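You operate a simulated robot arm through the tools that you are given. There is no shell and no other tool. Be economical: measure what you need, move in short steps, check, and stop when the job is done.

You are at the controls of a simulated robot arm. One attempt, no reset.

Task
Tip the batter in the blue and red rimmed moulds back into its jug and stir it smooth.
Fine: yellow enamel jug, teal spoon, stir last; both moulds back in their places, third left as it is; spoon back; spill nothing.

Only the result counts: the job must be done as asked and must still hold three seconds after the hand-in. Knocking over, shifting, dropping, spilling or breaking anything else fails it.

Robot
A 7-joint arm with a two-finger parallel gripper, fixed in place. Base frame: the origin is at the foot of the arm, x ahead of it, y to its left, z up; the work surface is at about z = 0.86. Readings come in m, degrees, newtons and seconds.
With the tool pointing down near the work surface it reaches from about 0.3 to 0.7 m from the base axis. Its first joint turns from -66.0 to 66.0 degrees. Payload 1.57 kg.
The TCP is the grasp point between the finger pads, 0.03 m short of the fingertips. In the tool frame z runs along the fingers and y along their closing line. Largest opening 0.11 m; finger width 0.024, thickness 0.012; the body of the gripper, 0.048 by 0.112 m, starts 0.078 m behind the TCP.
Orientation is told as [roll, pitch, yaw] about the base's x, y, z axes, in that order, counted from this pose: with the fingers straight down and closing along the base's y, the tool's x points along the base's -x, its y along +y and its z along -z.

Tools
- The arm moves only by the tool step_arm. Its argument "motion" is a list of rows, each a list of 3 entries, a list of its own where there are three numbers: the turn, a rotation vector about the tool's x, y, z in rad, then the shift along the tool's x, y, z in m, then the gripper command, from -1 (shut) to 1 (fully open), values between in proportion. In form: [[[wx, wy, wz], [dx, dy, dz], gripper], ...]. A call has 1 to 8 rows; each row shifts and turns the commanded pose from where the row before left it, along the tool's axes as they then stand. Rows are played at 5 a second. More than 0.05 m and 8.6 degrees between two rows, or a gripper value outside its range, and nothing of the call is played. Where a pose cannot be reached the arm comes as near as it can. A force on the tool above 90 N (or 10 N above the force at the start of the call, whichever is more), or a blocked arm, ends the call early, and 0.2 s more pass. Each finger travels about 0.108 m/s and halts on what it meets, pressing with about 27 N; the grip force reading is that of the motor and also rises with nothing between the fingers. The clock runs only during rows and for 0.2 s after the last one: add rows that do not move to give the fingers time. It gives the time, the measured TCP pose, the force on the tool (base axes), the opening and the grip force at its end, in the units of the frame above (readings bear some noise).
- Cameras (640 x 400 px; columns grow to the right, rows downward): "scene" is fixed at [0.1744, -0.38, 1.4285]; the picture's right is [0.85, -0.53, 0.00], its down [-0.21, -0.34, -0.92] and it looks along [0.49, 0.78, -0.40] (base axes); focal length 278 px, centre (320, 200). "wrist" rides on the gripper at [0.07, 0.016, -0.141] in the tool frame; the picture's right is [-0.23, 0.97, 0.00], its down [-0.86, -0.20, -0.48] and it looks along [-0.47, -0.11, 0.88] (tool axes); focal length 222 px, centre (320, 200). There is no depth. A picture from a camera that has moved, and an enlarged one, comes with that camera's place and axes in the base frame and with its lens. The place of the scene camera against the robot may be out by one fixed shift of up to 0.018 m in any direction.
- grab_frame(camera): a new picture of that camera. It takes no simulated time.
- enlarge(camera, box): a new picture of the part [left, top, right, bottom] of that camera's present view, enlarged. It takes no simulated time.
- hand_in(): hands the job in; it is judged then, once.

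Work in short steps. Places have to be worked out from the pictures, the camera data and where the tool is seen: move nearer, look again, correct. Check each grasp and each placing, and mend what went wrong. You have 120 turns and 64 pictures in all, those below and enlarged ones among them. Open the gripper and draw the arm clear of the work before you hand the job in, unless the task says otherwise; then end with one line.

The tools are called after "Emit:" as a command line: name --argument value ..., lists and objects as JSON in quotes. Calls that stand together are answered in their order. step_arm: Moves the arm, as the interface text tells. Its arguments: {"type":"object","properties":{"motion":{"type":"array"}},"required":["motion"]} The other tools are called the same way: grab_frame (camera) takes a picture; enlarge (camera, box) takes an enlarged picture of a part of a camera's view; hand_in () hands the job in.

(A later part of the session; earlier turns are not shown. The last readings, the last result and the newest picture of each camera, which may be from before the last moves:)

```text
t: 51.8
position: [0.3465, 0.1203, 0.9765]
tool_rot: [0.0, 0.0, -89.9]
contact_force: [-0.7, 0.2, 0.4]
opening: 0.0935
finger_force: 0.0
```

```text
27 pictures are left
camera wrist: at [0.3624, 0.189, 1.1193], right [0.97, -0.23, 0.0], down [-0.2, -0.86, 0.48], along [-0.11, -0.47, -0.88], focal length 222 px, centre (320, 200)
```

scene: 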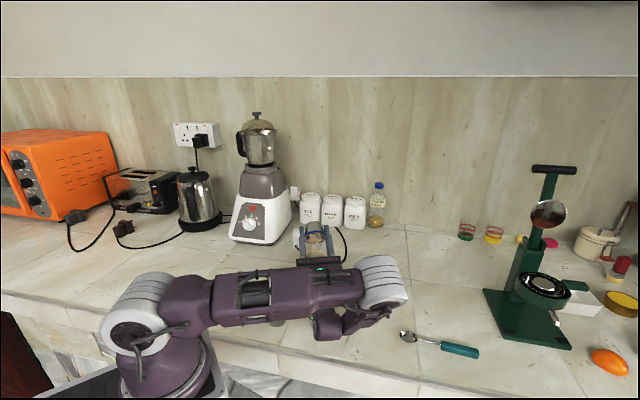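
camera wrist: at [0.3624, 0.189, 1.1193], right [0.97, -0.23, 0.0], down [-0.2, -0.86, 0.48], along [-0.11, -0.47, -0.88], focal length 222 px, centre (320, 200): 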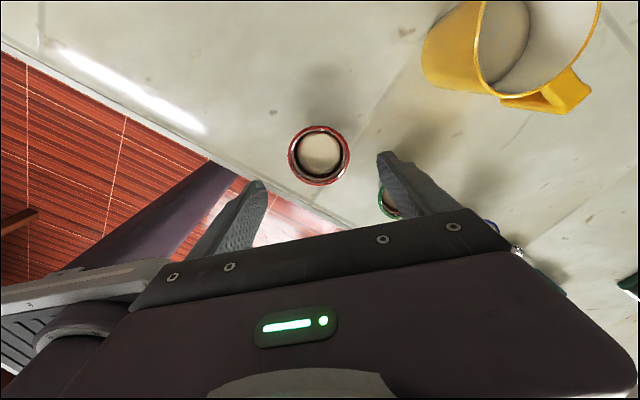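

Red centred at [.3455,.121], matching the TCP. Descending and gripping as before, then a small lift check.

Emit:
step_arm --motion '[[[0, 0, 0], [0.0007, -0.001, 0.025], 0.7], [[0, 0, 0], [0, 0, 0.025], 0.7], [[0, 0, 0], [0, 0, 0.02], 0.7], [[0, 0, 0], [0, 0, 0.012], 0.7], [[0, 0, 0], [0, 0, 0], 0.7]]'

Emit:
step_arm --motion '[[[0, 0, 0], [0, 0, 0], 0.3], [[0, 0, 0], [0, 0, 0], -1], [[0, 0, 0], [0, 0, 0], -1], [[0, 0, 0], [0, 0, 0], -1], [[0, 0, 0], [0, 0, 0], -1]]'

Emit:
step_arm --motion '[[[0, 0, 0], [0, 0, -0.004], -1], [[0, 0, 0], [0, 0, -0.006], -1], [[0, 0, 0], [0, 0, -0.006], -1], [[0, 0, 0], [0, 0, -0.004], -1], [[0, 0, 0], [0, 0, 0], -1]]'

Emit:
grab_frame --camera "wrist"

```text
t: 53.0
position: [0.3451, 0.1217, 0.8934]
tool_rot: [0.0, 0.0, -89.9]
contact_force: [0.4, 0.5, -0.2]
opening: 0.0934
finger_force: 0.0
```

```text
t: 54.2
position: [0.3456, 0.1208, 0.8942]
tool_rot: [0.0, -0.1, -89.9]
contact_force: [-0.2, -0.5, 0.4]
opening: 0.0639
finger_force: 27.1
```

```text
t: 55.4
position: [0.3469, 0.1205, 0.9142]
tool_rot: [0.1, -0.1, -89.8]
contact_force: [-0.4, 0.5, -0.2]
opening: 0.0639
finger_force: 27.3
```

```text
26 pictures are left
camera wrist: at [0.362, 0.1901, 1.0574], right [0.97, -0.23, 0.0], down [-0.2, -0.86, 0.48], along [-0.11, -0.47, -0.88], focal length 222 px, centre (320, 200)
```

wrist: 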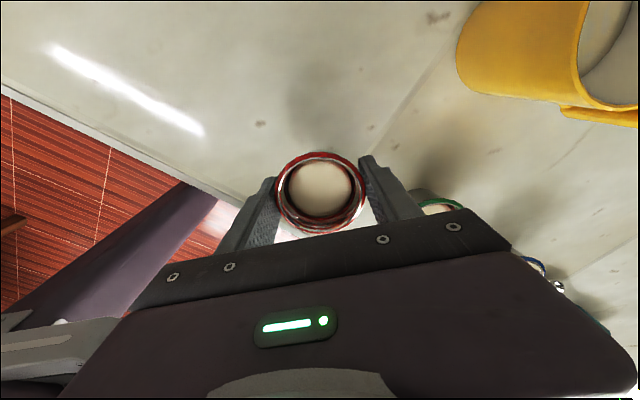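

Red looks lifted (rim scale consistent with z≈.918), but gripped at the rim (.064). I lift further in small steps to test for slip.

Emit:
step_arm --motion '[[[0, 0, 0], [0, 0, -0.005], -1], [[0, 0, 0], [0, 0, -0.005], -1], [[0, 0, 0], [0, 0, -0.005], -1], [[0, 0, 0], [0, 0, -0.005], -1], [[0, 0, 0], [0, 0, 0], -1], [[0, 0, 0], [0, 0, 0], -1]]'

Emit:
enlarge --camera "scene" --box '[220, 240, 340, 340]'

Emit:
grab_frame --camera "wrist"

```text
t: 56.8
position: [0.3459, 0.1218, 0.9348]
tool_rot: [0.0, -0.1, -89.9]
contact_force: [0.1, 0.0, -0.8]
opening: 0.0635
finger_force: 26.9
```

```text
4.00 times, centred on (280, 290) of scene
camera zoom: at [0.1744, -0.38, 1.4285], right [0.85, -0.53, 0.0], down [-0.21, -0.34, -0.92], along [0.49, 0.78, -0.4], focal length 1111 px, centre (480, -160)
```

zoom: 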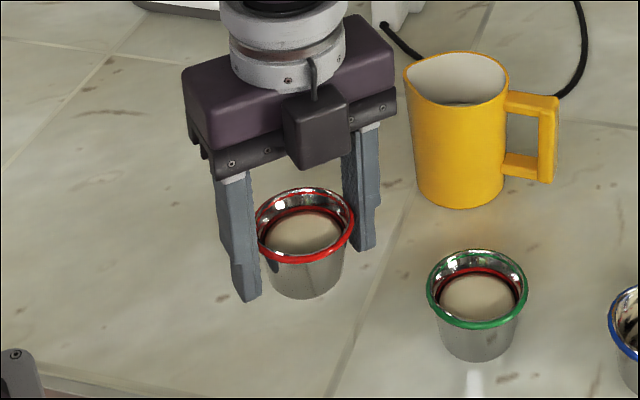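

```text
24 pictures are left
camera wrist: at [0.3618, 0.1904, 1.0774], right [0.97, -0.23, 0.0], down [-0.2, -0.86, 0.48], along [-0.11, -0.47, -0.88], focal length 222 px, centre (320, 200)
```

wrist: 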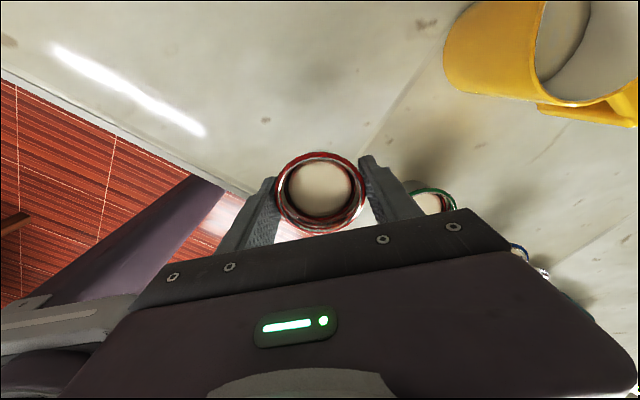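

Red is lifted and steady in the grip. Raising slowly to z≈1.06 while turning to the pour yaw, monitoring the opening.

Emit:
step_arm --motion '[[[0, 0, 0.03], [0, 0, -0.01], -1], [[0, 0, 0.066], [0, 0, -0.018], -1], [[0, 0, 0.066], [0, 0, -0.02], -1], [[0, 0, 0.066], [0, 0, -0.02], -1], [[0, 0, 0.066], [0, 0, -0.02], -1], [[0, 0, 0.066], [0, 0, -0.018], -1], [[0, 0, 0.046], [0, 0, -0.014], -1], [[0, 0, 0.03], [0, 0, -0.005], -1]]'

Emit:
grab_frame --camera "wrist"

```text
t: 58.6
position: [0.345, 0.1207, 1.0606]
tool_rot: [0.0, 0.0, -115.0]
contact_force: [0.1, 1.0, -0.9]
opening: 0.0633
finger_force: 27.0
```

```text
23 pictures are left
camera wrist: at [0.3897, 0.1765, 1.203], right [0.79, -0.62, 0.0], down [-0.54, -0.69, 0.48], along [-0.3, -0.38, -0.88], focal length 222 px, centre (320, 200)
```

wrist: 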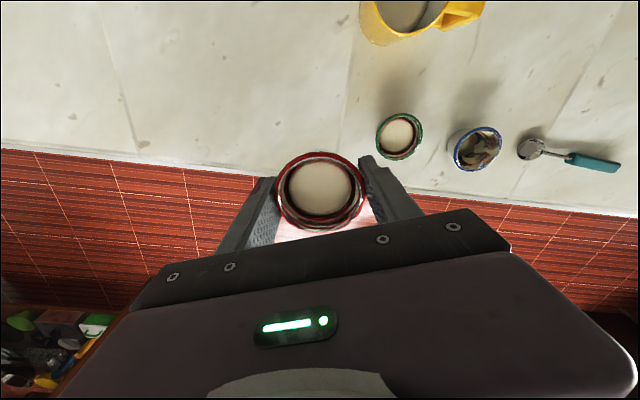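

Steady and level. Carrying red to the same pour start position.

Emit:
step_arm --motion '[[[0, 0, 0], [0.0086, 0.0064, 0], -1], [[0, 0, 0], [0.0172, 0.0127, 0], -1], [[0, 0, 0], [0.0216, 0.0159, 0], -1], [[0, 0, 0], [0.0244, 0.018, 0], -1], [[0, 0, 0], [0.0244, 0.018, 0], -1], [[0, 0, 0], [0.0216, 0.0159, 0], -1], [[0, 0, 0], [0.0172, 0.0127, 0], -1], [[0, 0, 0], [0.0087, 0.0064, 0], -1]]'

Emit:
step_arm --motion '[[[0, 0, 0], [0, 0, 0.012], -1], [[0, 0, 0], [0, 0, 0.018], -1], [[0, 0, 0], [0, 0, 0.014], -1], [[0, 0.06, 0], [0, 0, 0], -1], [[0, 0.08, 0], [0, 0, 0], -1], [[0, 0.08, 0], [0, 0, 0], -1], [[0, 0, 0], [0, 0, 0], -1]]'

Emit:
enlarge --camera "scene" --box '[260, 200, 400, 300]'

```text
t: 60.4
position: [0.5026, 0.2069, 1.061]
tool_rot: [0.0, 0.0, -114.9]
contact_force: [0.0, -0.1, -0.4]
opening: 0.0634
finger_force: 27.2
```

```text
t: 62.0
position: [0.5024, 0.2069, 1.0157]
tool_rot: [-0.1, 12.7, -114.9]
contact_force: [1.0, 0.1, -0.5]
opening: 0.0633
finger_force: 26.9
```

```text
4.00 times, centred on (330, 250) of scene
camera zoom: at [0.1744, -0.38, 1.4285], right [0.85, -0.53, 0.0], down [-0.21, -0.34, -0.92], along [0.49, 0.78, -0.4], focal length 1111 px, centre (280, 0)
```

zoom: 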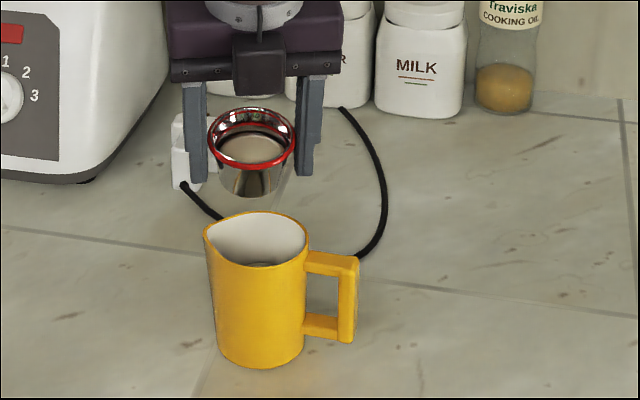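

Everything is holding; continuing the tilt into the pour.

Emit:
step_arm --motion '[[[0, 0.085, 0], [0, 0, 0], -1], [[0, 0.085, 0], [0, 0, 0], -1], [[0, 0.085, 0], [0, 0, 0], -1], [[0, 0.08, 0], [-0.0014, 0, -0.0009], -1], [[0, 0.08, 0], [-0.0013, 0, -0.001], -1], [[0, 0, 0], [0, 0, 0], -1]]'

Emit:
enlarge --camera "scene" --box '[260, 200, 400, 300]'

```text
t: 63.4
position: [0.5009, 0.2044, 1.016]
tool_rot: [0.0, 36.4, -114.9]
contact_force: [-0.2, 0.3, -1.2]
opening: 0.0632
finger_force: 26.8
```

```text
4.00 times, centred on (330, 250) of scene
camera zoom: at [0.1744, -0.38, 1.4285], right [0.85, -0.53, 0.0], down [-0.21, -0.34, -0.92], along [0.49, 0.78, -0.4], focal length 1111 px, centre (280, 0)
```

zoom: 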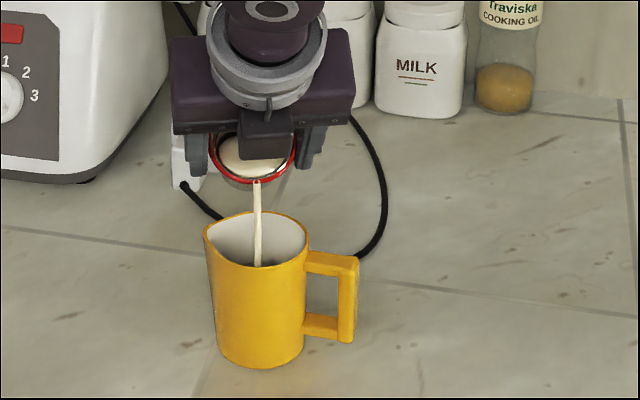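

Stream is right in the jug. Continuing.

Emit:
step_arm --motion '[[[0, 0.09, 0], [-0.0014, 0, -0.0012], -1], [[0, 0.09, 0], [-0.0013, 0, -0.0013], -1], [[0, 0.09, 0], [-0.0012, 0, -0.0014], -1], [[0, 0.09, 0], [-0.001, 0, -0.0016], -1], [[0, 0.09, 0], [-0.0009, 0, -0.0017], -1], [[0, 0.09, 0], [-0.0007, 0, -0.0017], -1], [[0, 0.09, 0], [-0.0006, 0, -0.0018], -1], [[0, 0, 0], [0, 0, 0], -1]]'

Emit:
step_arm --motion '[[[0, 0.09, 0], [-0.0005, 0, -0.0013], -1], [[0, 0.09, 0], [-0.0003, 0, -0.0014], -1], [[0, 0.09, 0], [0, 0, -0.0014], -1], [[0, 0.09, 0], [0, 0, -0.0014], -1], [[0, 0.09, 0], [0, 0, -0.0014], -1], [[0, 0.09, 0], [0, 0, -0.0014], -1], [[0, 0, 0], [0, 0, 0], -1], [[0, 0, 0], [0, 0, 0], -1]]'

Emit:
grab_frame --camera "wrist"

```text
t: 65.2
position: [0.4953, 0.1912, 1.0183]
tool_rot: [-0.1, 72.6, -115.1]
contact_force: [-0.3, 0.0, -0.9]
opening: 0.0631
finger_force: 27.1
```

```text
t: 67.0
position: [0.4917, 0.1834, 1.0174]
tool_rot: [-179.9, 76.5, 65.1]
contact_force: [0.1, 0.0, -0.1]
opening: 0.0629
finger_force: 27.3
```

```text
20 pictures are left
camera wrist: at [0.4418, 0.0373, 1.0533], right [0.91, -0.36, -0.22], down [-0.29, -0.16, -0.94], along [0.31, 0.92, -0.25], focal length 222 px, centre (320, 200)
```

wrist: 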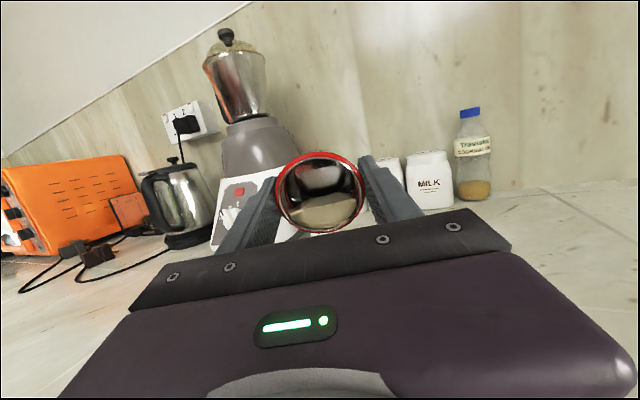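

Good, tilt follows the hand. As before, raise 1.5 cm, tilt ~14° further and let it drain.

Emit:
step_arm --motion '[[[0, 0, 0], [0.0073, 0, 0.0017], -1], [[0, 0, 0], [0.0073, 0, 0.0017], -1], [[0, 0.08, 0], [0, 0, 0], -1], [[0, 0.08, 0], [0, 0, 0], -1], [[0, 0.08, 0], [0, 0, 0], -1], [[0, 0, 0], [0, 0, 0], -1], [[0, 0, 0], [0, 0, 0], -1], [[0, 0, 0], [0, 0, 0], -1]]'

Emit:
step_arm --motion '[[[0, 0, 0], [0, 0, 0], -1], [[0, 0, 0], [0, 0, 0], -1], [[0, 0, 0], [0, 0, 0], -1], [[0, 0, 0], [0, 0, 0], -1], [[0, 0, 0], [0, 0, 0], -1], [[0, 0, 0], [0, 0, 0], -1], [[0, 0, 0], [0, 0, 0], -1], [[0, 0, 0], [0, 0, 0], -1]]'

Emit:
step_arm --motion '[[[0, 0, 0], [0.0135, 0, 0.0066], -1], [[0, 0, 0], [0.0135, 0, 0.0066], -1], [[0, -0.1354, 0], [0, 0, 0], -1], [[0, -0.1354, 0], [0, 0, 0], -1], [[0, -0.1354, 0], [0, 0, 0], -1], [[0, -0.1354, 0], [0, 0, 0], -1], [[0, -0.1354, 0], [0, 0, 0], -1], [[0, -0.1354, 0], [0, 0, 0], -1]]'

Emit:
step_arm --motion '[[[0, -0.1354, 0], [0, 0, 0], -1], [[0, -0.1354, 0], [0, 0, 0], -1], [[0, -0.1354, 0], [0, 0, 0], -1], [[0, -0.1354, 0], [0, 0, 0], -1], [[0, -0.1354, 0], [0, 0, 0], -1], [[0, -0.1354, 0], [0, 0, 0], -1], [[0, -0.1354, 0], [0, 0, 0], -1], [[0, -0.1354, 0], [0, 0, 0], -1]]'

Emit:
enlarge --camera "scene" --box '[240, 210, 400, 340]'

```text
t: 68.8
position: [0.4928, 0.1839, 1.033]
tool_rot: [-180.0, 62.8, 65.2]
contact_force: [0.0, -0.6, -0.6]
opening: 0.0629
finger_force: 27.3
```

```text
t: 70.6
position: [0.4914, 0.1841, 1.0327]
tool_rot: [-180.0, 62.8, 65.2]
contact_force: [-0.2, -0.6, -0.3]
opening: 0.0627
finger_force: 26.6
```

```text
t: 72.4
position: [0.4926, 0.1837, 1.062]
tool_rot: [-0.2, 70.5, -115.1]
contact_force: [0.3, 0.4, -0.6]
opening: 0.0626
finger_force: 26.9
```

```text
t: 74.2
position: [0.4914, 0.1818, 1.0621]
tool_rot: [0.0, 8.5, -114.9]
contact_force: [-0.4, 0.6, 0.2]
opening: 0.0624
finger_force: 27.4
```

```text
3.08 times, centred on (320, 275) of scene
camera zoom: at [0.1744, -0.38, 1.4285], right [0.85, -0.53, 0.0], down [-0.21, -0.34, -0.92], along [0.49, 0.78, -0.4], focal length 855 px, centre (320, -31)
```

zoom: 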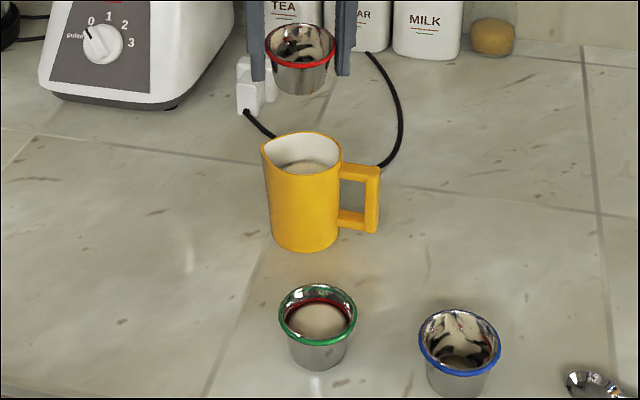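

Red is empty, nothing spilled. The opening creeps slightly, so I return it promptly.

Emit:
step_arm --motion '[[[0, -0.148, 0], [0, 0, 0], -1], [[0, 0, 0], [-0.0167, -0.0152, 0], -1], [[0, 0, 0], [-0.0167, -0.0152, 0], -1], [[0, 0, 0], [-0.0167, -0.0152, 0], -1], [[0, 0, 0], [-0.0167, -0.0152, 0], -1], [[0, 0, 0], [-0.0167, -0.0152, 0], -1], [[0, 0, 0], [-0.0167, -0.0152, 0], -1], [[0, 0, 0], [-0.0167, -0.0152, 0], -1]]'

Emit:
step_arm --motion '[[[0, 0, -0.0727], [0, 0, 0.025], -1], [[0, 0, -0.0727], [0, 0, 0.025], -1], [[0, 0, -0.0727], [0, 0, 0.025], -1], [[0, 0, -0.0727], [0, 0, 0.025], -1], [[0, 0, -0.0727], [0, 0, 0.022], -1], [[0, 0, -0.0727], [0, 0, 0.018], -1], [[0, 0, 0], [0, 0, 0], -1]]'

Emit:
enlarge --camera "scene" --box '[220, 240, 340, 340]'

```text
t: 76.0
position: [0.3455, 0.1221, 1.0637]
tool_rot: [0.0, 0.0, -115.0]
contact_force: [0.2, -0.2, -0.3]
opening: 0.0622
finger_force: 26.9
```

```text
t: 77.6
position: [0.3459, 0.1216, 0.9208]
tool_rot: [0.0, 0.1, -89.9]
contact_force: [0.0, -0.6, -0.7]
opening: 0.0623
finger_force: 27.4
```

```text
4.00 times, centred on (280, 290) of scene
camera zoom: at [0.1744, -0.38, 1.4285], right [0.85, -0.53, 0.0], down [-0.21, -0.34, -0.92], along [0.49, 0.78, -0.4], focal length 1111 px, centre (480, -160)
```

zoom: 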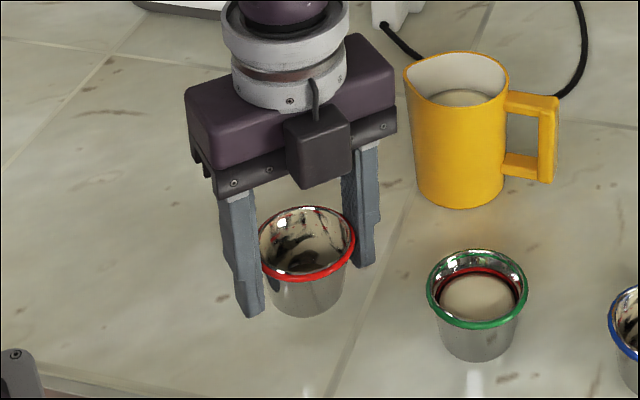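

Held fine over its place. Lowering the last 2.5 cm and releasing.

Emit:
step_arm --motion '[[[0, 0, 0], [0, 0, 0.007], -1], [[0, 0, 0], [0, 0, 0.006], -1], [[0, 0, 0], [0, 0, 0.005], -1], [[0, 0, 0], [0, 0, 0.004], -1], [[0, 0, 0], [0, 0, 0.002], -1], [[0, 0, 0], [0, 0, 0.0015], -1], [[0, 0, 0], [0, 0, 0], -1]]'

Emit:
step_arm --motion '[[[0, 0, 0], [0, 0, 0], 0.25], [[0, 0, 0], [0, 0, 0], 0.5], [[0, 0, 0], [0, 0, 0], 0.7], [[0, 0, 0], [0, 0, 0], 0.7], [[0, 0, 0], [0, 0, -0.03], 0.7], [[0, 0, 0], [0, 0, -0.04], 0.7], [[0, 0, 0], [0, 0, -0.04], 0.7], [[0, 0, 0], [0, 0, -0.04], 0.7]]'

Emit:
grab_frame --camera "wrist"

```text
t: 79.2
position: [0.3461, 0.1225, 0.8964]
tool_rot: [0.0, 0.2, -89.9]
contact_force: [-1.5, 0.2, -0.6]
opening: 0.062
finger_force: 27.4
```

```text
t: 81.0
position: [0.3452, 0.1227, 1.0474]
tool_rot: [0.0, 0.0, -89.9]
contact_force: [-0.8, 1.4, -0.3]
opening: 0.0935
finger_force: 0.2
```

```text
17 pictures are left
camera wrist: at [0.3621, 0.1917, 1.19], right [0.97, -0.23, 0.0], down [-0.2, -0.86, 0.48], along [-0.11, -0.47, -0.88], focal length 222 px, centre (320, 200)
```

wrist: 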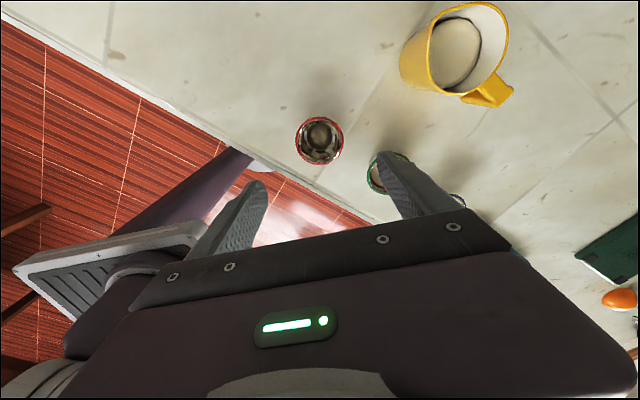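

Red is back at [.345,.120]. Jug centre re-estimated [.494,.183]. Now off to the spoon, handle middle about [.652,-.175].

Emit:
step_arm --motion '[[[0, 0, 0], [-0.0298, 0.0307, 0], 0.0], [[0, 0, 0], [-0.0298, 0.0307, 0], 0.0], [[0, 0, 0], [-0.0298, 0.0307, 0], 0.0], [[0, 0, 0], [-0.0298, 0.0307, 0], 0.0], [[0, 0, 0], [-0.0298, 0.0307, 0], 0.0], [[0, 0, 0], [-0.0298, 0.0307, 0], 0.0], [[0, 0, 0], [-0.0298, 0.0307, 0], 0.0], [[0, 0, 0], [-0.0298, 0.0307, 0], 0.0]]'

Emit:
step_arm --motion '[[[0, 0, 0], [-0.0298, 0.0307, 0], 0.0], [[0, 0, 0], [-0.0298, 0.0307, 0], 0.0], [[0, 0, -0.147], [0, 0, 0], 0.0], [[0, 0, -0.147], [0, 0, 0.015], 0.0], [[0, 0, -0.147], [0, 0, 0.015], 0.0], [[0, 0, -0.147], [0, 0, 0.015], 0.0], [[0, 0, -0.147], [0, 0, 0.015], 0.0], [[0, 0, 0], [0, 0, 0], 0.0]]'

Emit:
grab_frame --camera "wrist"

```text
t: 82.8
position: [0.5917, -0.1158, 1.0468]
tool_rot: [-0.1, 0.1, -89.9]
contact_force: [1.3, -0.6, -1.1]
opening: 0.0552
finger_force: 0.1
```

```text
t: 84.6
position: [0.6448, -0.1674, 0.9857]
tool_rot: [0.1, 0.0, -47.6]
contact_force: [0.0, -0.5, -0.3]
opening: 0.055
finger_force: 0.1
out of reach, approached as far as the arm can: row 2
```

```text
16 pictures are left
camera wrist: at [0.6099, -0.1064, 1.1288], right [0.87, 0.49, 0.0], down [0.43, -0.77, 0.48], along [0.23, -0.42, -0.88], focal length 222 px, centre (320, 200)
```

wrist: 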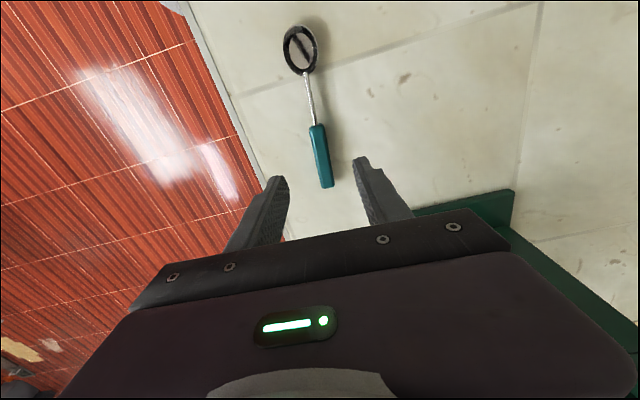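

Spoon handle runs [.627,-.148] to [.675,-.207]; bowl tip [.572,-.08]. Gripping point [.646,-.171]; aligning yaw to −50° and descending with fingertips just above the table.

Emit:
step_arm --motion '[[[0, 0, 0.042], [-0.0037, -0.0018, 0.02], 0.0], [[0, 0, 0], [0, 0, 0.025], 0.0], [[0, 0, 0], [0, 0, 0.025], 0.0], [[0, 0, 0], [0, 0, 0.015], 0.0], [[0, 0, 0], [0, 0, 0.005], 0.0], [[0, 0, 0], [0, 0, 0], 0.0]]'

Emit:
grab_frame --camera "wrist"

```text
t: 86.0
position: [0.6467, -0.172, 0.8958]
tool_rot: [0.1, 0.1, -50.3]
contact_force: [0.3, -0.1, 0.0]
opening: 0.055
finger_force: 0.1
```

```text
15 pictures are left
camera wrist: at [0.6144, -0.1084, 1.039], right [0.89, 0.45, 0.0], down [0.39, -0.79, 0.48], along [0.21, -0.43, -0.88], focal length 222 px, centre (320, 200)
```

wrist: 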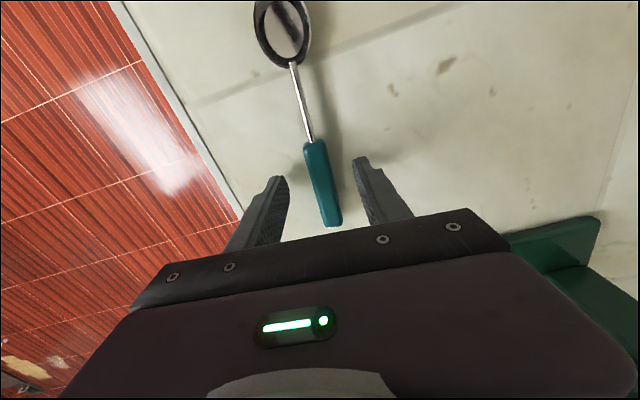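

Centred on the handle (1 mm off). Lowering 3 mm more and closing.

Emit:
step_arm --motion '[[[0, 0, 0], [0, 0, 0.0025], 0.0], [[0, 0, 0], [0, 0, 0], -0.3], [[0, 0, 0], [0, 0, 0], -1], [[0, 0, 0], [0, 0, 0], -1], [[0, 0, 0], [0, 0, 0], -1], [[0, 0, 0], [0, 0, 0], -1]]'

Emit:
step_arm --motion '[[[0, 0, 0], [0, 0, -0.01], -1], [[0, 0, 0], [0, 0, -0.02], -1], [[0, 0, 0], [0, 0, -0.02], -1], [[0, 0, 0], [0, 0, -0.02], -1], [[0, 0, 0], [0, 0, 0], -1]]'

Emit:
enlarge --camera "scene" --box '[360, 260, 520, 380]'

```text
t: 87.4
position: [0.6462, -0.1728, 0.8936]
tool_rot: [0.2, 0.1, -50.2]
contact_force: [-0.5, -0.5, 1.0]
opening: 0.0169
finger_force: 26.9
```

```text
t: 88.6
position: [0.6472, -0.1717, 0.9633]
tool_rot: [0.1, 0.1, -50.2]
contact_force: [0.0, -0.6, -0.7]
opening: 0.0167
finger_force: 27.0
```

```text
3.33 times, centred on (440, 320) of scene
camera zoom: at [0.1744, -0.38, 1.4285], right [0.85, -0.53, 0.0], down [-0.21, -0.34, -0.92], along [0.49, 0.78, -0.4], focal length 926 px, centre (-80, -200)
```

zoom: 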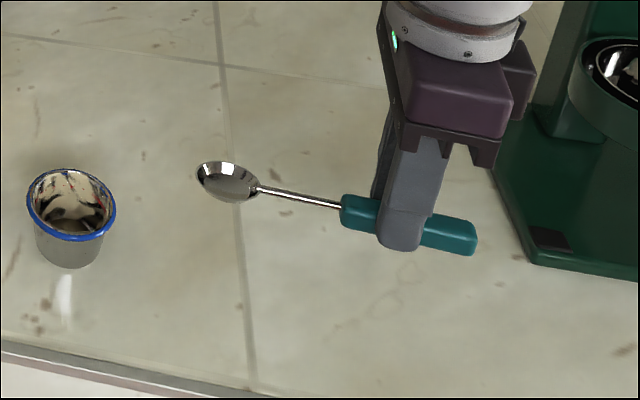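

Spoon held firmly. Carrying it up and over toward the jug.

Emit:
step_arm --motion '[[[0, 0, 0], [0, 0, -0.03], -1], [[0, 0, 0], [0.0387, 0.0105, -0.0167], -1], [[0, 0, 0], [0.0387, 0.0105, -0.0167], -1], [[0, 0, 0], [0.0387, 0.0105, -0.0167], -1], [[0, 0, 0], [0.0387, 0.0105, -0.0167], -1], [[0, 0, 0], [0.0387, 0.0105, -0.0167], -1], [[0, 0, 0], [0.0387, 0.0105, -0.0167], -1], [[0, 0, 0], [0.0387, 0.0105, -0.0167], -1]]'

Emit:
step_arm --motion '[[[0, 0, 0], [0.0387, 0.0105, -0.0117], -1], [[0, 0, 0], [0.0387, 0.0105, -0.0117], -1], [[0, 0, 0], [0.0387, 0.0105, 0], -1], [[0, 0, -0.117], [0, 0, 0], -1], [[0, 0, -0.117], [0, 0, 0], -1], [[0, 0, -0.117], [0, 0, 0], -1], [[0, 0, 0], [0, 0, 0], -1]]'

Emit:
step_arm --motion '[[[0, -0.14, 0], [0, 0, 0], -1], [[0, -0.14, 0], [0, 0, 0], -1], [[0, -0.14, 0], [0, 0, 0], -1], [[0, -0.14, 0], [0, 0, 0], -1], [[0, -0.14, 0], [0, 0, 0], -1], [[0, -0.14, 0], [0, 0, 0], -1], [[0, -0.14, 0], [0, 0, 0], -1], [[0, 0, 0], [0, 0, 0], -1]]'

Emit:
grab_frame --camera "scene"

```text
t: 90.4
position: [0.5289, 0.0853, 1.1111]
tool_rot: [0.1, 0.1, -50.1]
contact_force: [0.3, 0.4, -0.9]
opening: 0.0167
finger_force: 27.3
```

```text
t: 92.0
position: [0.4797, 0.1928, 1.1339]
tool_rot: [0.0, 0.0, -30.1]
contact_force: [-0.4, -0.4, -0.2]
opening: 0.0171
finger_force: 27.2
```

```text
t: 93.8
position: [0.4791, 0.1931, 1.136]
tool_rot: [0.2, -56.3, -30.2]
contact_force: [-0.2, -0.7, 0.8]
opening: 0.0168
finger_force: 26.4
```

```text
13 pictures are left
```

scene: 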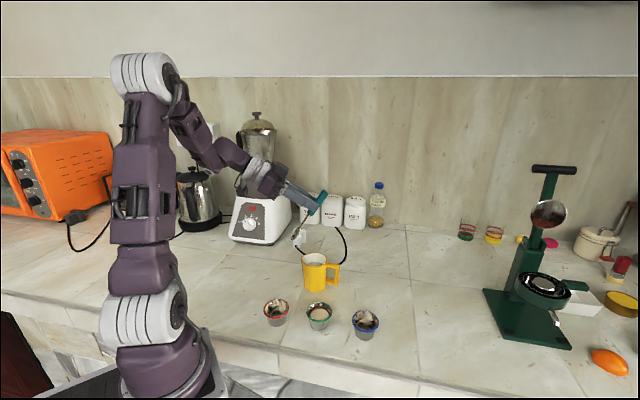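

Posture is comfortable with the elbow up. Rotating the remaining ~28° so the spoon hangs nearly vertical.

Emit:
step_arm --motion '[[[0, -0.125, 0], [0, 0, 0], -1], [[0, -0.125, 0], [0, 0, 0], -1], [[0, -0.125, 0], [0, 0, 0], -1], [[0, -0.125, 0], [0, 0, 0], -1], [[0, 0, 0], [0, 0, 0], -1]]'

Emit:
enlarge --camera "scene" --box '[240, 170, 400, 300]'

```text
t: 95.0
position: [0.4795, 0.1931, 1.1339]
tool_rot: [1.2, -84.8, -31.3]
contact_force: [0.2, 0.0, -0.1]
opening: 0.0166
finger_force: 26.5
```

```text
3.08 times, centred on (320, 235) of scene
camera zoom: at [0.1744, -0.38, 1.4285], right [0.85, -0.53, 0.0], down [-0.21, -0.34, -0.92], along [0.49, 0.78, -0.4], focal length 855 px, centre (320, 92)
```

zoom: 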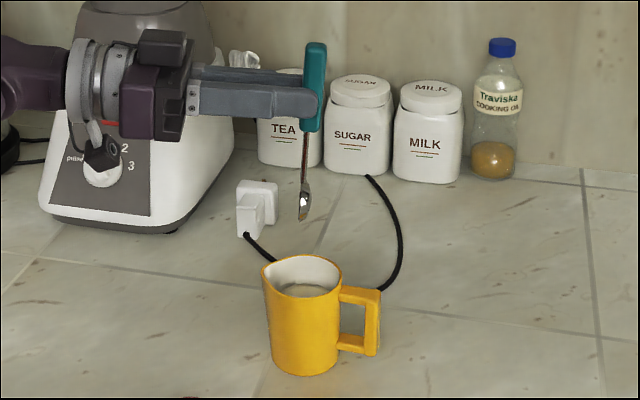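

Spoon is vertical and its tip lines up with the jug mouth (predicted and seen pixels agree). Lowering it in.

Emit:
step_arm --motion '[[[0, 0, 0], [0.0269, 0, 0.0024], -1], [[0, 0, 0], [0.0269, 0, 0.0024], -1], [[0, 0, 0], [0.0249, 0, 0.0022], -1], [[0, 0, 0], [0, 0, 0], -1]]'

Emit:
enlarge --camera "scene" --box '[270, 210, 370, 300]'

```text
t: 96.0
position: [0.4783, 0.193, 1.0986]
tool_rot: [0.9, -84.7, -31.0]
contact_force: [0.5, 0.3, 0.1]
opening: 0.0169
finger_force: 26.5
out of reach, approached as far as the arm can: row 2, 3
```

```text
4.44 times, centred on (320, 255) of scene
camera zoom: at [0.1744, -0.38, 1.4285], right [0.85, -0.53, 0.0], down [-0.21, -0.34, -0.92], along [0.49, 0.78, -0.4], focal length 1235 px, centre (320, -44)
```

zoom: 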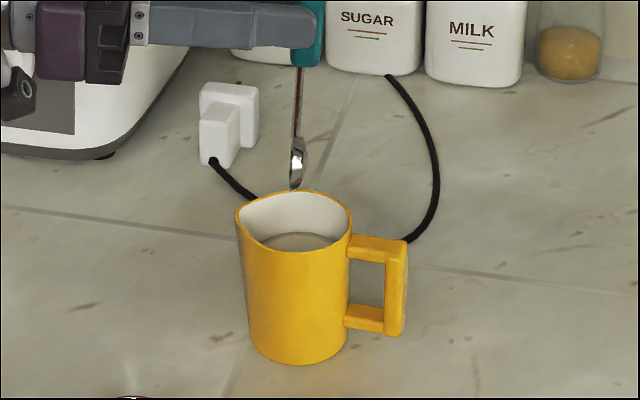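

The arm can't go lower with the hand on that side. I'll raise, un-tilt, and bring the hand round to the −y side (azimuth ≈ −70°), where low poses were proven reachable.

Emit:
step_arm --motion '[[[0, 0, 0], [-0.035, 0, -0.003], -1], [[0, 0, 0], [-0.035, 0, -0.003], -1], [[0, 0.148, 0], [0, 0, 0], -1], [[0, 0.148, 0], [0, 0, 0], -1], [[0, 0.148, 0], [0, 0, 0], -1], [[0, 0.148, 0], [0, 0, 0], -1], [[0, 0.148, 0], [0, 0, 0], -1], [[0, 0.148, 0], [0, 0, 0], -1]]'

Emit:
step_arm --motion '[[[0, 0.148, 0], [0, 0, 0], -1], [[0, 0.148, 0], [0, 0, 0], -1], [[0, 0.148, 0], [0, 0, 0], -1], [[0, 0.148, 0], [0, 0, 0], -1], [[0, 0, -0.1437], [0, 0, 0], -1], [[0, 0, -0.1437], [0, 0, 0], -1], [[0, 0, -0.1437], [0, 0, 0], -1], [[0, 0, -0.1437], [0, 0, 0], -1]]'

```text
t: 97.8
position: [0.4803, 0.1944, 1.1687]
tool_rot: [0.2, -33.7, -30.0]
contact_force: [-0.1, -0.4, 0.8]
opening: 0.0166
finger_force: 26.7
```

```text
t: 99.6
position: [0.48, 0.1932, 1.1697]
tool_rot: [0.1, 0.0, 3.0]
contact_force: [-0.4, -0.1, -1.0]
opening: 0.0169
finger_force: 27.1
```

Un-tilted at z 1.17, yaw 3°. Continuing the yaw to about 110°.

Emit:
step_arm --motion '[[[0, 0, -0.1437], [0, 0, 0], -1], [[0, 0, -0.1437], [0, 0, 0], -1], [[0, 0, -0.1437], [0, 0, 0], -1], [[0, 0, -0.1437], [0, 0, 0], -1], [[0, 0, -0.1437], [0, 0, 0], -1], [[0, 0, -0.1437], [0, 0, 0], -1], [[0, 0, -0.1437], [0, 0, 0], -1], [[0, 0, -0.1437], [0, 0, 0], -1]]'

Emit:
step_arm --motion '[[[0, 0, -0.1437], [0, 0, 0], -1], [[0, 0, -0.1437], [0, 0, 0], -1], [[0, 0, -0.1437], [0, 0, 0], -1], [[0, 0, -0.1437], [0, 0, 0], -1], [[0, 0, -0.1437], [0, 0, 0], -1], [[0, 0, 0], [0, 0, 0], -1]]'

Emit:
step_arm --motion '[[[0, -0.145, 0], [0, 0, 0], -1], [[0, -0.145, 0], [0, 0, 0], -1], [[0, -0.145, 0], [0, 0, 0], -1], [[0, -0.145, 0], [0, 0, 0], -1], [[0, -0.145, 0], [0, 0, 0], -1], [[0, -0.145, 0], [0, 0, 0], -1], [[0, -0.145, 0], [0, 0, 0], -1], [[0, -0.145, 0], [0, 0, 0], -1]]'

```text
t: 101.4
position: [0.4799, 0.1936, 1.1694]
tool_rot: [0.1, -0.1, 68.8]
contact_force: [0.1, 0.0, -1.0]
opening: 0.0169
finger_force: 26.5
```

```text
t: 102.8
position: [0.4801, 0.1921, 1.1691]
tool_rot: [0.0, -0.1, 110.1]
contact_force: [0.4, 0.2, -0.7]
opening: 0.017
finger_force: 27.3
```

```text
t: 104.6
position: [0.4812, 0.1926, 1.1692]
tool_rot: [-0.2, -66.7, 110.0]
contact_force: [0.1, 0.4, -0.3]
opening: 0.0169
finger_force: 27.3
```

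Now tilt to 75°, shift over the jug centre and come down 5 cm (tip still above the rim) for a check.

Emit:
step_arm --motion '[[[0, -0.147, 0], [0, 0, 0], -1], [[0, 0, 0], [0.0045, -0.0097, -0.0167], -1], [[0, 0, 0], [0.0242, 0, 0.0065], -1], [[0, 0, 0], [0.0242, 0, 0.0065], -1], [[0, 0, 0], [0, 0, 0], -1]]'

Emit:
enlarge --camera "scene" --box '[260, 190, 420, 310]'

```text
t: 105.8
position: [0.4942, 0.1802, 1.1188]
tool_rot: [-0.2, -75.0, 110.0]
contact_force: [0.3, 0.3, 0.1]
opening: 0.017
finger_force: 26.5
```

```text
3.33 times, centred on (340, 250) of scene
camera zoom: at [0.1744, -0.38, 1.4285], right [0.85, -0.53, 0.0], down [-0.21, -0.34, -0.92], along [0.49, 0.78, -0.4], focal length 926 px, centre (253, 33)
```

zoom: 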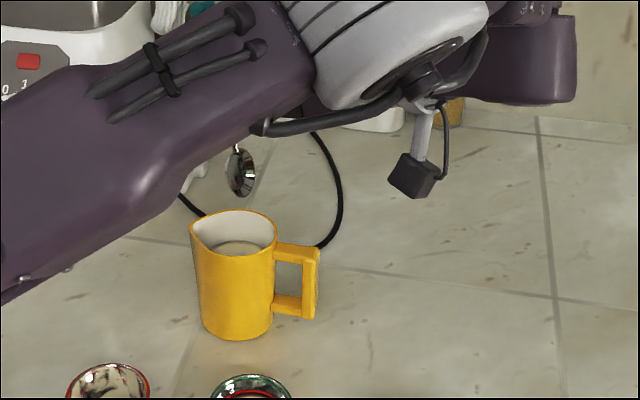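

Spoon bowl is above the jug mouth. Lowering in stages.

Emit:
step_arm --motion '[[[0, 0, 0], [0.0193, 0, 0.0052], -1], [[0, 0, 0], [0.0193, 0, 0.0052], -1], [[0, 0, 0], [0.0193, 0, 0.0052], -1], [[0, 0, 0], [0, 0, 0], -1]]'

Emit:
enlarge --camera "scene" --box '[270, 220, 390, 330]'

```text
t: 106.8
position: [0.4945, 0.1789, 1.0567]
tool_rot: [0.0, -75.1, 109.9]
contact_force: [-0.4, 0.5, -0.5]
opening: 0.0171
finger_force: 27.0
```

```text
3.64 times, centred on (330, 275) of scene
camera zoom: at [0.1744, -0.38, 1.4285], right [0.85, -0.53, 0.0], down [-0.21, -0.34, -0.92], along [0.49, 0.78, -0.4], focal length 1010 px, centre (284, -73)
```

zoom: 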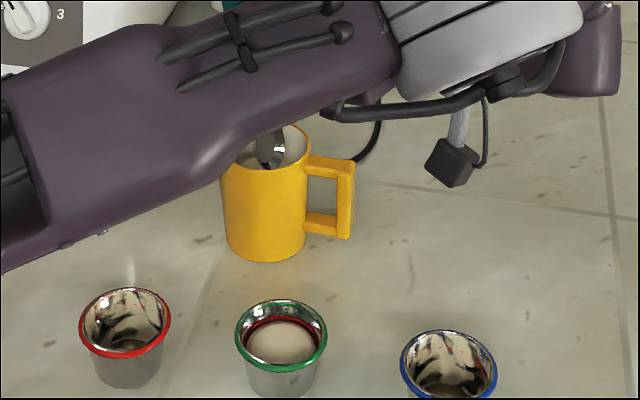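

Bowl entered the mouth cleanly, no contact. Lowering the remaining 6 cm.

Emit:
step_arm --motion '[[[0, 0, 0], [0.0193, 0, 0.0052], -1], [[0, 0, 0], [0.0193, 0, 0.0052], -1], [[0, 0, 0], [0.0145, 0, 0.0039], -1], [[0, 0, 0], [0, 0, 0], -1]]'

Emit:
enlarge --camera "scene" --box '[270, 220, 390, 330]'

```text
t: 107.8
position: [0.4943, 0.1798, 1.0042]
tool_rot: [-0.1, -75.0, 110.0]
contact_force: [0.1, -0.4, -0.6]
opening: 0.0168
finger_force: 26.6
```

```text
3.64 times, centred on (330, 275) of scene
camera zoom: at [0.1744, -0.38, 1.4285], right [0.85, -0.53, 0.0], down [-0.21, -0.34, -0.92], along [0.49, 0.78, -0.4], focal length 1010 px, centre (284, -73)
```

zoom: 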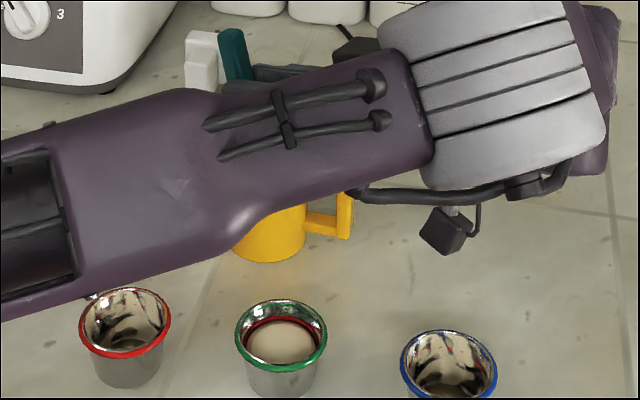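

Spoon tip is at about z .885 in the batter. Going 4 mm deeper, then stirring in circles of ~9 mm radius.

Emit:
step_arm --motion '[[[0, 0, 0], [0.0039, 0, 0.001], -1], [[0, 0, 0], [0.0012, 0, -0.0043], -1], [[0, 0, 0], [0.0012, 0, -0.0043], -1]]'

Emit:
step_arm --motion '[[[0, 0, 0], [-0.00068, 0.00636, 0.00255], -1], [[0, 0, 0], [-0.00165, 0.00264, 0.00614], -1], [[0, 0, 0], [-0.00165, -0.00264, 0.00614], -1], [[0, 0, 0], [-0.00068, -0.00636, 0.00255], -1], [[0, 0, 0], [0.00068, -0.00636, -0.00255], -1], [[0, 0, 0], [0.00165, -0.00264, -0.00614], -1], [[0, 0, 0], [0.00165, 0.00264, -0.00614], -1], [[0, 0, 0], [0.00068, 0.00636, -0.00255], -1]]'

```text
t: 108.6
position: [0.4992, 0.1716, 0.9987]
tool_rot: [-0.2, -75.0, 110.0]
contact_force: [-0.2, 0.8, 0.3]
opening: 0.0167
finger_force: 26.5
```

```text
t: 110.4
position: [0.4982, 0.1712, 0.9992]
tool_rot: [-0.2, -74.9, 110.0]
contact_force: [-0.3, -0.3, -0.7]
opening: 0.0169
finger_force: 26.5
```

No contact forces; one turn done. More turns.

Emit:
step_arm --motion '[[[0, 0, 0], [-0.00068, 0.00636, 0.00255], -1], [[0, 0, 0], [-0.00165, 0.00264, 0.00614], -1], [[0, 0, 0], [-0.00165, -0.00264, 0.00614], -1], [[0, 0, 0], [-0.00068, -0.00636, 0.00255], -1], [[0, 0, 0], [0.00068, -0.00636, -0.00255], -1], [[0, 0, 0], [0.00165, -0.00264, -0.00614], -1], [[0, 0, 0], [0.00165, 0.00264, -0.00614], -1], [[0, 0, 0], [0.00068, 0.00636, -0.00255], -1]]'

Emit:
step_arm --motion '[[[0, 0, 0], [-0.00068, 0.00636, 0.00255], -1], [[0, 0, 0], [-0.00165, 0.00264, 0.00614], -1], [[0, 0, 0], [-0.00165, -0.00264, 0.00614], -1], [[0, 0, 0], [-0.00068, -0.00636, 0.00255], -1], [[0, 0, 0], [0.00068, -0.00636, -0.00255], -1], [[0, 0, 0], [0.00165, -0.00264, -0.00614], -1], [[0, 0, 0], [0.00165, 0.00264, -0.00614], -1], [[0, 0, 0], [0.00068, 0.00636, -0.00255], -1]]'

Emit:
step_arm --motion '[[[0, 0, 0], [-0.00068, 0.00636, 0.00255], -1], [[0, 0, 0], [-0.00165, 0.00264, 0.00614], -1], [[0, 0, 0], [-0.00165, -0.00264, 0.00614], -1], [[0, 0, 0], [-0.00068, -0.00636, 0.00255], -1], [[0, 0, 0], [0.00068, -0.00636, -0.00255], -1], [[0, 0, 0], [0.00165, -0.00264, -0.00614], -1], [[0, 0, 0], [0.00165, 0.00264, -0.00614], -1], [[0, 0, 0], [0.00068, 0.00636, -0.00255], -1]]'

Emit:
step_arm --motion '[[[0, 0, 0], [-0.00068, 0.00636, 0.00255], -1], [[0, 0, 0], [-0.00165, 0.00264, 0.00614], -1], [[0, 0, 0], [-0.00165, -0.00264, 0.00614], -1], [[0, 0, 0], [-0.00068, -0.00636, 0.00255], -1], [[0, 0, 0], [0.00068, -0.00636, -0.00255], -1], [[0, 0, 0], [0.00165, -0.00264, -0.00614], -1], [[0, 0, 0], [0.00165, 0.00264, -0.00614], -1], [[0, 0, 0], [0.00068, 0.00636, -0.00255], -1]]'

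```text
t: 112.2
position: [0.4978, 0.1707, 0.9991]
tool_rot: [-0.2, -75.0, 110.0]
contact_force: [-0.3, 0.1, 0.4]
opening: 0.0168
finger_force: 27.0
```

```text
t: 114.0
position: [0.4974, 0.1704, 0.9985]
tool_rot: [-0.1, -75.0, 110.0]
contact_force: [-0.8, 0.2, -0.5]
opening: 0.0167
finger_force: 27.4
```

```text
t: 115.8
position: [0.4982, 0.1715, 0.998]
tool_rot: [-0.3, -75.0, 110.0]
contact_force: [-0.1, 0.9, -0.2]
opening: 0.0167
finger_force: 27.1
```

```text
t: 117.6
position: [0.4972, 0.1709, 0.9985]
tool_rot: [-0.2, -75.0, 109.9]
contact_force: [-0.1, -0.2, -0.1]
opening: 0.0168
finger_force: 27.1
```

Five turns done, no contact. Three more slightly deeper for good measure.

Emit:
step_arm --motion '[[[0, 0, 0], [0.00322, 0.00636, 0.0036], -1], [[0, 0, 0], [-0.00165, 0.00264, 0.00614], -1], [[0, 0, 0], [-0.00165, -0.00264, 0.00614], -1], [[0, 0, 0], [-0.00068, -0.00636, 0.00255], -1], [[0, 0, 0], [0.00068, -0.00636, -0.00255], -1], [[0, 0, 0], [0.00165, -0.00264, -0.00614], -1], [[0, 0, 0], [0.00165, 0.00264, -0.00614], -1], [[0, 0, 0], [0.00068, 0.00636, -0.00255], -1]]'

Emit:
step_arm --motion '[[[0, 0, 0], [-0.00068, 0.00636, 0.00255], -1], [[0, 0, 0], [-0.00165, 0.00264, 0.00614], -1], [[0, 0, 0], [-0.00165, -0.00264, 0.00614], -1], [[0, 0, 0], [-0.00068, -0.00636, 0.00255], -1], [[0, 0, 0], [0.00068, -0.00636, -0.00255], -1], [[0, 0, 0], [0.00165, -0.00264, -0.00614], -1], [[0, 0, 0], [0.00165, 0.00264, -0.00614], -1], [[0, 0, 0], [0.00068, 0.00636, -0.00255], -1]]'

Emit:
step_arm --motion '[[[0, 0, 0], [-0.00068, 0.00636, 0.00255], -1], [[0, 0, 0], [-0.00165, 0.00264, 0.00614], -1], [[0, 0, 0], [-0.00165, -0.00264, 0.00614], -1], [[0, 0, 0], [-0.00068, -0.00636, 0.00255], -1], [[0, 0, 0], [0.00068, -0.00636, -0.00255], -1], [[0, 0, 0], [0.00165, -0.00264, -0.00614], -1], [[0, 0, 0], [0.00165, 0.00264, -0.00614], -1], [[0, 0, 0], [0.00068, 0.00636, -0.00255], -1]]'

Emit:
step_arm --motion '[[[0, 0, 0], [-0.0023, 0, 0.0087], -1], [[0, 0, 0], [-0.0193, 0, -0.0052], -1], [[0, 0, 0], [-0.0193, 0, -0.0052], -1], [[0, 0, 0], [-0.0193, 0, -0.0052], -1], [[0, 0, 0], [0, 0, 0], -1], [[0, 0, 0], [0, 0, 0], -1], [[0, 0, 0], [0, 0, 0], -1]]'

Emit:
enlarge --camera "scene" --box '[270, 220, 390, 330]'

```text
t: 119.4
position: [0.4972, 0.1708, 0.9954]
tool_rot: [-0.2, -75.0, 110.0]
contact_force: [-0.9, 0.8, -0.5]
opening: 0.0168
finger_force: 26.9
```

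```text
t: 121.2
position: [0.4975, 0.1707, 0.9949]
tool_rot: [-0.1, -75.1, 109.9]
contact_force: [-0.4, -0.3, -0.8]
opening: 0.0168
finger_force: 27.1
```

```text
t: 123.0
position: [0.498, 0.1712, 0.9955]
tool_rot: [-0.1, -75.0, 109.9]
contact_force: [-0.7, -0.6, 0.5]
opening: 0.0168
finger_force: 27.0
```

```text
t: 124.6
position: [0.4951, 0.1792, 1.0556]
tool_rot: [-0.2, -75.0, 109.9]
contact_force: [-0.3, 0.1, 0.2]
opening: 0.0169
finger_force: 26.7
```

```text
3.64 times, centred on (330, 275) of scene
camera zoom: at [0.1744, -0.38, 1.4285], right [0.85, -0.53, 0.0], down [-0.21, -0.34, -0.92], along [0.49, 0.78, -0.4], focal length 1010 px, centre (284, -73)
```

zoom: 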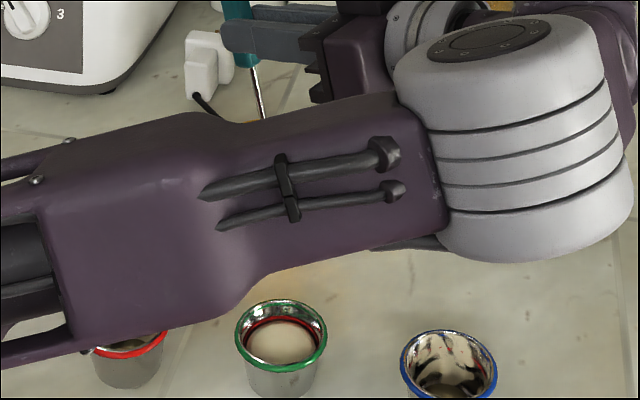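

Stirring finished; spoon is being raised. Continuing up with a pause above the mouth to let it drip.

Emit:
step_arm --motion '[[[0, 0, 0], [-0.0193, 0, -0.0052], -1], [[0, 0, 0], [-0.0193, 0, -0.0052], -1], [[0, 0, 0], [0, 0, 0], -1], [[0, 0, 0], [0, 0, 0], -1], [[0, 0, 0], [0, 0, 0], -1], [[0, 0, 0], [0, 0, 0], -1], [[0, 0, 0], [0, 0, 0], -1], [[0, 0, 0], [0, 0, 0], -1]]'

Emit:
step_arm --motion '[[[0, 0, 0], [-0.0241, 0, -0.0065], -1], [[0, 0, 0], [-0.0241, 0, -0.0065], -1], [[0, 0, 0], [-0.0241, 0, -0.0065], -1], [[0, 0, 0], [0, 0, 0], -1], [[0, 0, 0], [0, 0, 0], -1], [[0, 0, 0], [0, 0, 0], -1], [[0, 0, 0], [0, 0, 0], -1]]'

Emit:
grab_frame --camera "scene"

```text
t: 126.4
position: [0.4956, 0.1787, 1.0956]
tool_rot: [-0.1, -75.0, 109.9]
contact_force: [0.0, 0.3, -0.3]
opening: 0.0167
finger_force: 27.2
```

```text
t: 128.0
position: [0.4932, 0.1794, 1.1703]
tool_rot: [-0.1, -75.0, 110.0]
contact_force: [-0.5, -0.3, 0.0]
opening: 0.0169
finger_force: 26.7
```

```text
6 pictures are left
```

scene: 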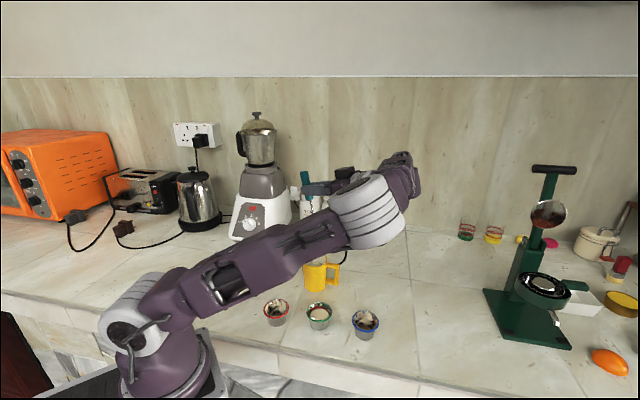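

Spoon clear of the jug. Un-tilting and turning the yaw back to −50°.

Emit:
step_arm --motion '[[[0, 0.1454, 0], [0, 0, 0], -1], [[0, 0.1454, 0], [0, 0, 0], -1], [[0, 0.1454, 0], [0, 0, 0], -1], [[0, 0.1454, 0], [0, 0, 0], -1], [[0, 0.1454, 0], [0, 0, 0], -1], [[0, 0.1454, 0], [0, 0, 0], -1], [[0, 0.1454, 0], [0, 0, 0], -1], [[0, 0.1454, 0], [0, 0, 0], -1]]'

Emit:
step_arm --motion '[[[0, 0.1458, 0], [0, 0, 0], -1], [[0, 0, 0.147], [0, 0, 0], -1], [[0, 0, 0.147], [0, 0, 0], -1], [[0, 0, 0.147], [0, 0, 0], -1], [[0, 0, 0.147], [0, 0, 0], -1], [[0, 0, 0.147], [0, 0, 0], -1], [[0, 0, 0.147], [0, 0, 0], -1], [[0, 0, 0.147], [0, 0, 0], -1]]'

Emit:
step_arm --motion '[[[0, 0, 0.147], [0, 0, 0], -1], [[0, 0, 0.147], [0, 0, 0], -1], [[0, 0, 0.147], [0, 0, 0], -1], [[0, 0, 0.147], [0, 0, 0], -1], [[0, 0, 0.147], [0, 0, 0], -1], [[0, 0, 0.147], [0, 0, 0], -1], [[0, 0, 0.147], [0, 0, 0], -1], [[0, 0, 0.147], [0, 0, 0], -1]]'

Emit:
step_arm --motion '[[[0, 0, 0.147], [0, 0, 0], -1], [[0, 0, 0.147], [0, 0, 0], -1], [[0, 0, 0.147], [0, 0, 0], -1], [[0, 0, 0.147], [0, 0, 0], -1], [[0, 0, 0], [0, 0, 0], -1]]'

```text
t: 129.8
position: [0.494, 0.1789, 1.1699]
tool_rot: [-0.1, -8.2, 109.7]
contact_force: [-0.2, -0.2, -0.7]
opening: 0.0169
finger_force: 26.6
```

```text
t: 131.6
position: [0.4943, 0.1796, 1.169]
tool_rot: [0.1, 0.0, 50.8]
contact_force: [0.6, -0.2, -0.2]
opening: 0.0168
finger_force: 27.3
```

```text
t: 133.4
position: [0.494, 0.1805, 1.1689]
tool_rot: [0.0, 0.0, -16.5]
contact_force: [-0.7, -0.1, 0.0]
opening: 0.017
finger_force: 27.2
```

```text
t: 134.6
position: [0.495, 0.1794, 1.17]
tool_rot: [0.0, 0.0, -50.1]
contact_force: [0.1, 0.4, -0.9]
opening: 0.0165
finger_force: 27.4
```

Now carrying the spoon back towards its place.

Emit:
step_arm --motion '[[[0, 0, 0], [-0.0408, -0.0123, 0.0189], -1], [[0, 0, 0], [-0.0408, -0.0123, 0.0189], -1], [[0, 0, 0], [-0.0408, -0.0123, 0.0189], -1], [[0, 0, 0], [-0.0408, -0.0123, 0.0189], -1], [[0, 0, 0], [-0.0408, -0.0123, 0.0189], -1], [[0, 0, 0], [-0.0408, -0.0123, 0.0189], -1], [[0, 0, 0], [-0.0408, -0.0123, 0.0189], -1], [[0, 0, 0], [0, 0, 0.018], -1]]'

Emit:
step_arm --motion '[[[0, 0, 0], [-0.0408, -0.0123, 0.015], -1], [[0, 0, 0], [-0.0408, -0.0123, 0.015], -1], [[0, 0, 0], [0, 0, 0.01], -1], [[0, 0, 0], [0, 0, 0], -1]]'

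```text
t: 136.4
position: [0.6116, -0.0951, 1.02]
tool_rot: [0.0, 0.0, -50.2]
contact_force: [0.0, -0.4, -0.9]
opening: 0.0168
finger_force: 27.5
```

```text
t: 137.4
position: [0.6459, -0.1724, 0.9803]
tool_rot: [0.0, 0.0, -50.2]
contact_force: [0.5, -0.2, -0.6]
opening: 0.0169
finger_force: 26.7
```

Above the spoon's place. A quick look before lowering.

Emit:
grab_frame --camera "wrist"

```text
5 pictures are left
camera wrist: at [0.6134, -0.1103, 1.1223], right [0.89, 0.45, 0.0], down [0.39, -0.78, 0.48], along [0.22, -0.43, -0.88], focal length 222 px, centre (320, 200)
```

wrist: 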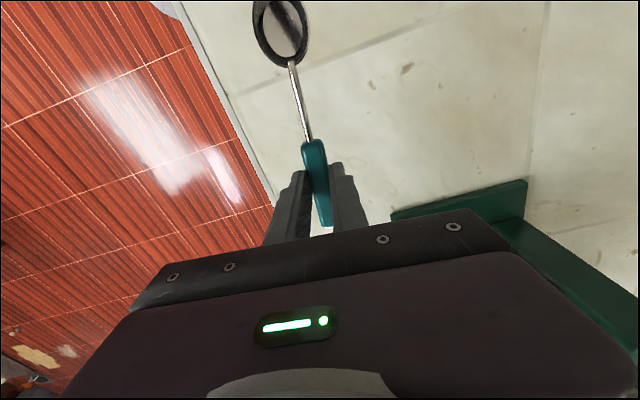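

The spoon sits in the grip just as when picked up. Lowering to the table gently.

Emit:
step_arm --motion '[[[0, 0, 0], [0, 0, 0.025], -1], [[0, 0, 0], [0, 0, 0.025], -1], [[0, 0, 0], [0, 0, 0.018], -1], [[0, 0, 0], [0, 0, 0.01], -1], [[0, 0, 0], [0, 0, 0.006], -1], [[0, 0, 0], [0, 0, 0.0015], -1], [[0, 0, 0], [0, 0, 0], -1]]'

```text
t: 139.0
position: [0.6457, -0.1733, 0.8948]
tool_rot: [0.1, -0.2, -50.2]
contact_force: [-2.4, 1.5, 21.4]
opening: 0.0167
finger_force: 27.5
```

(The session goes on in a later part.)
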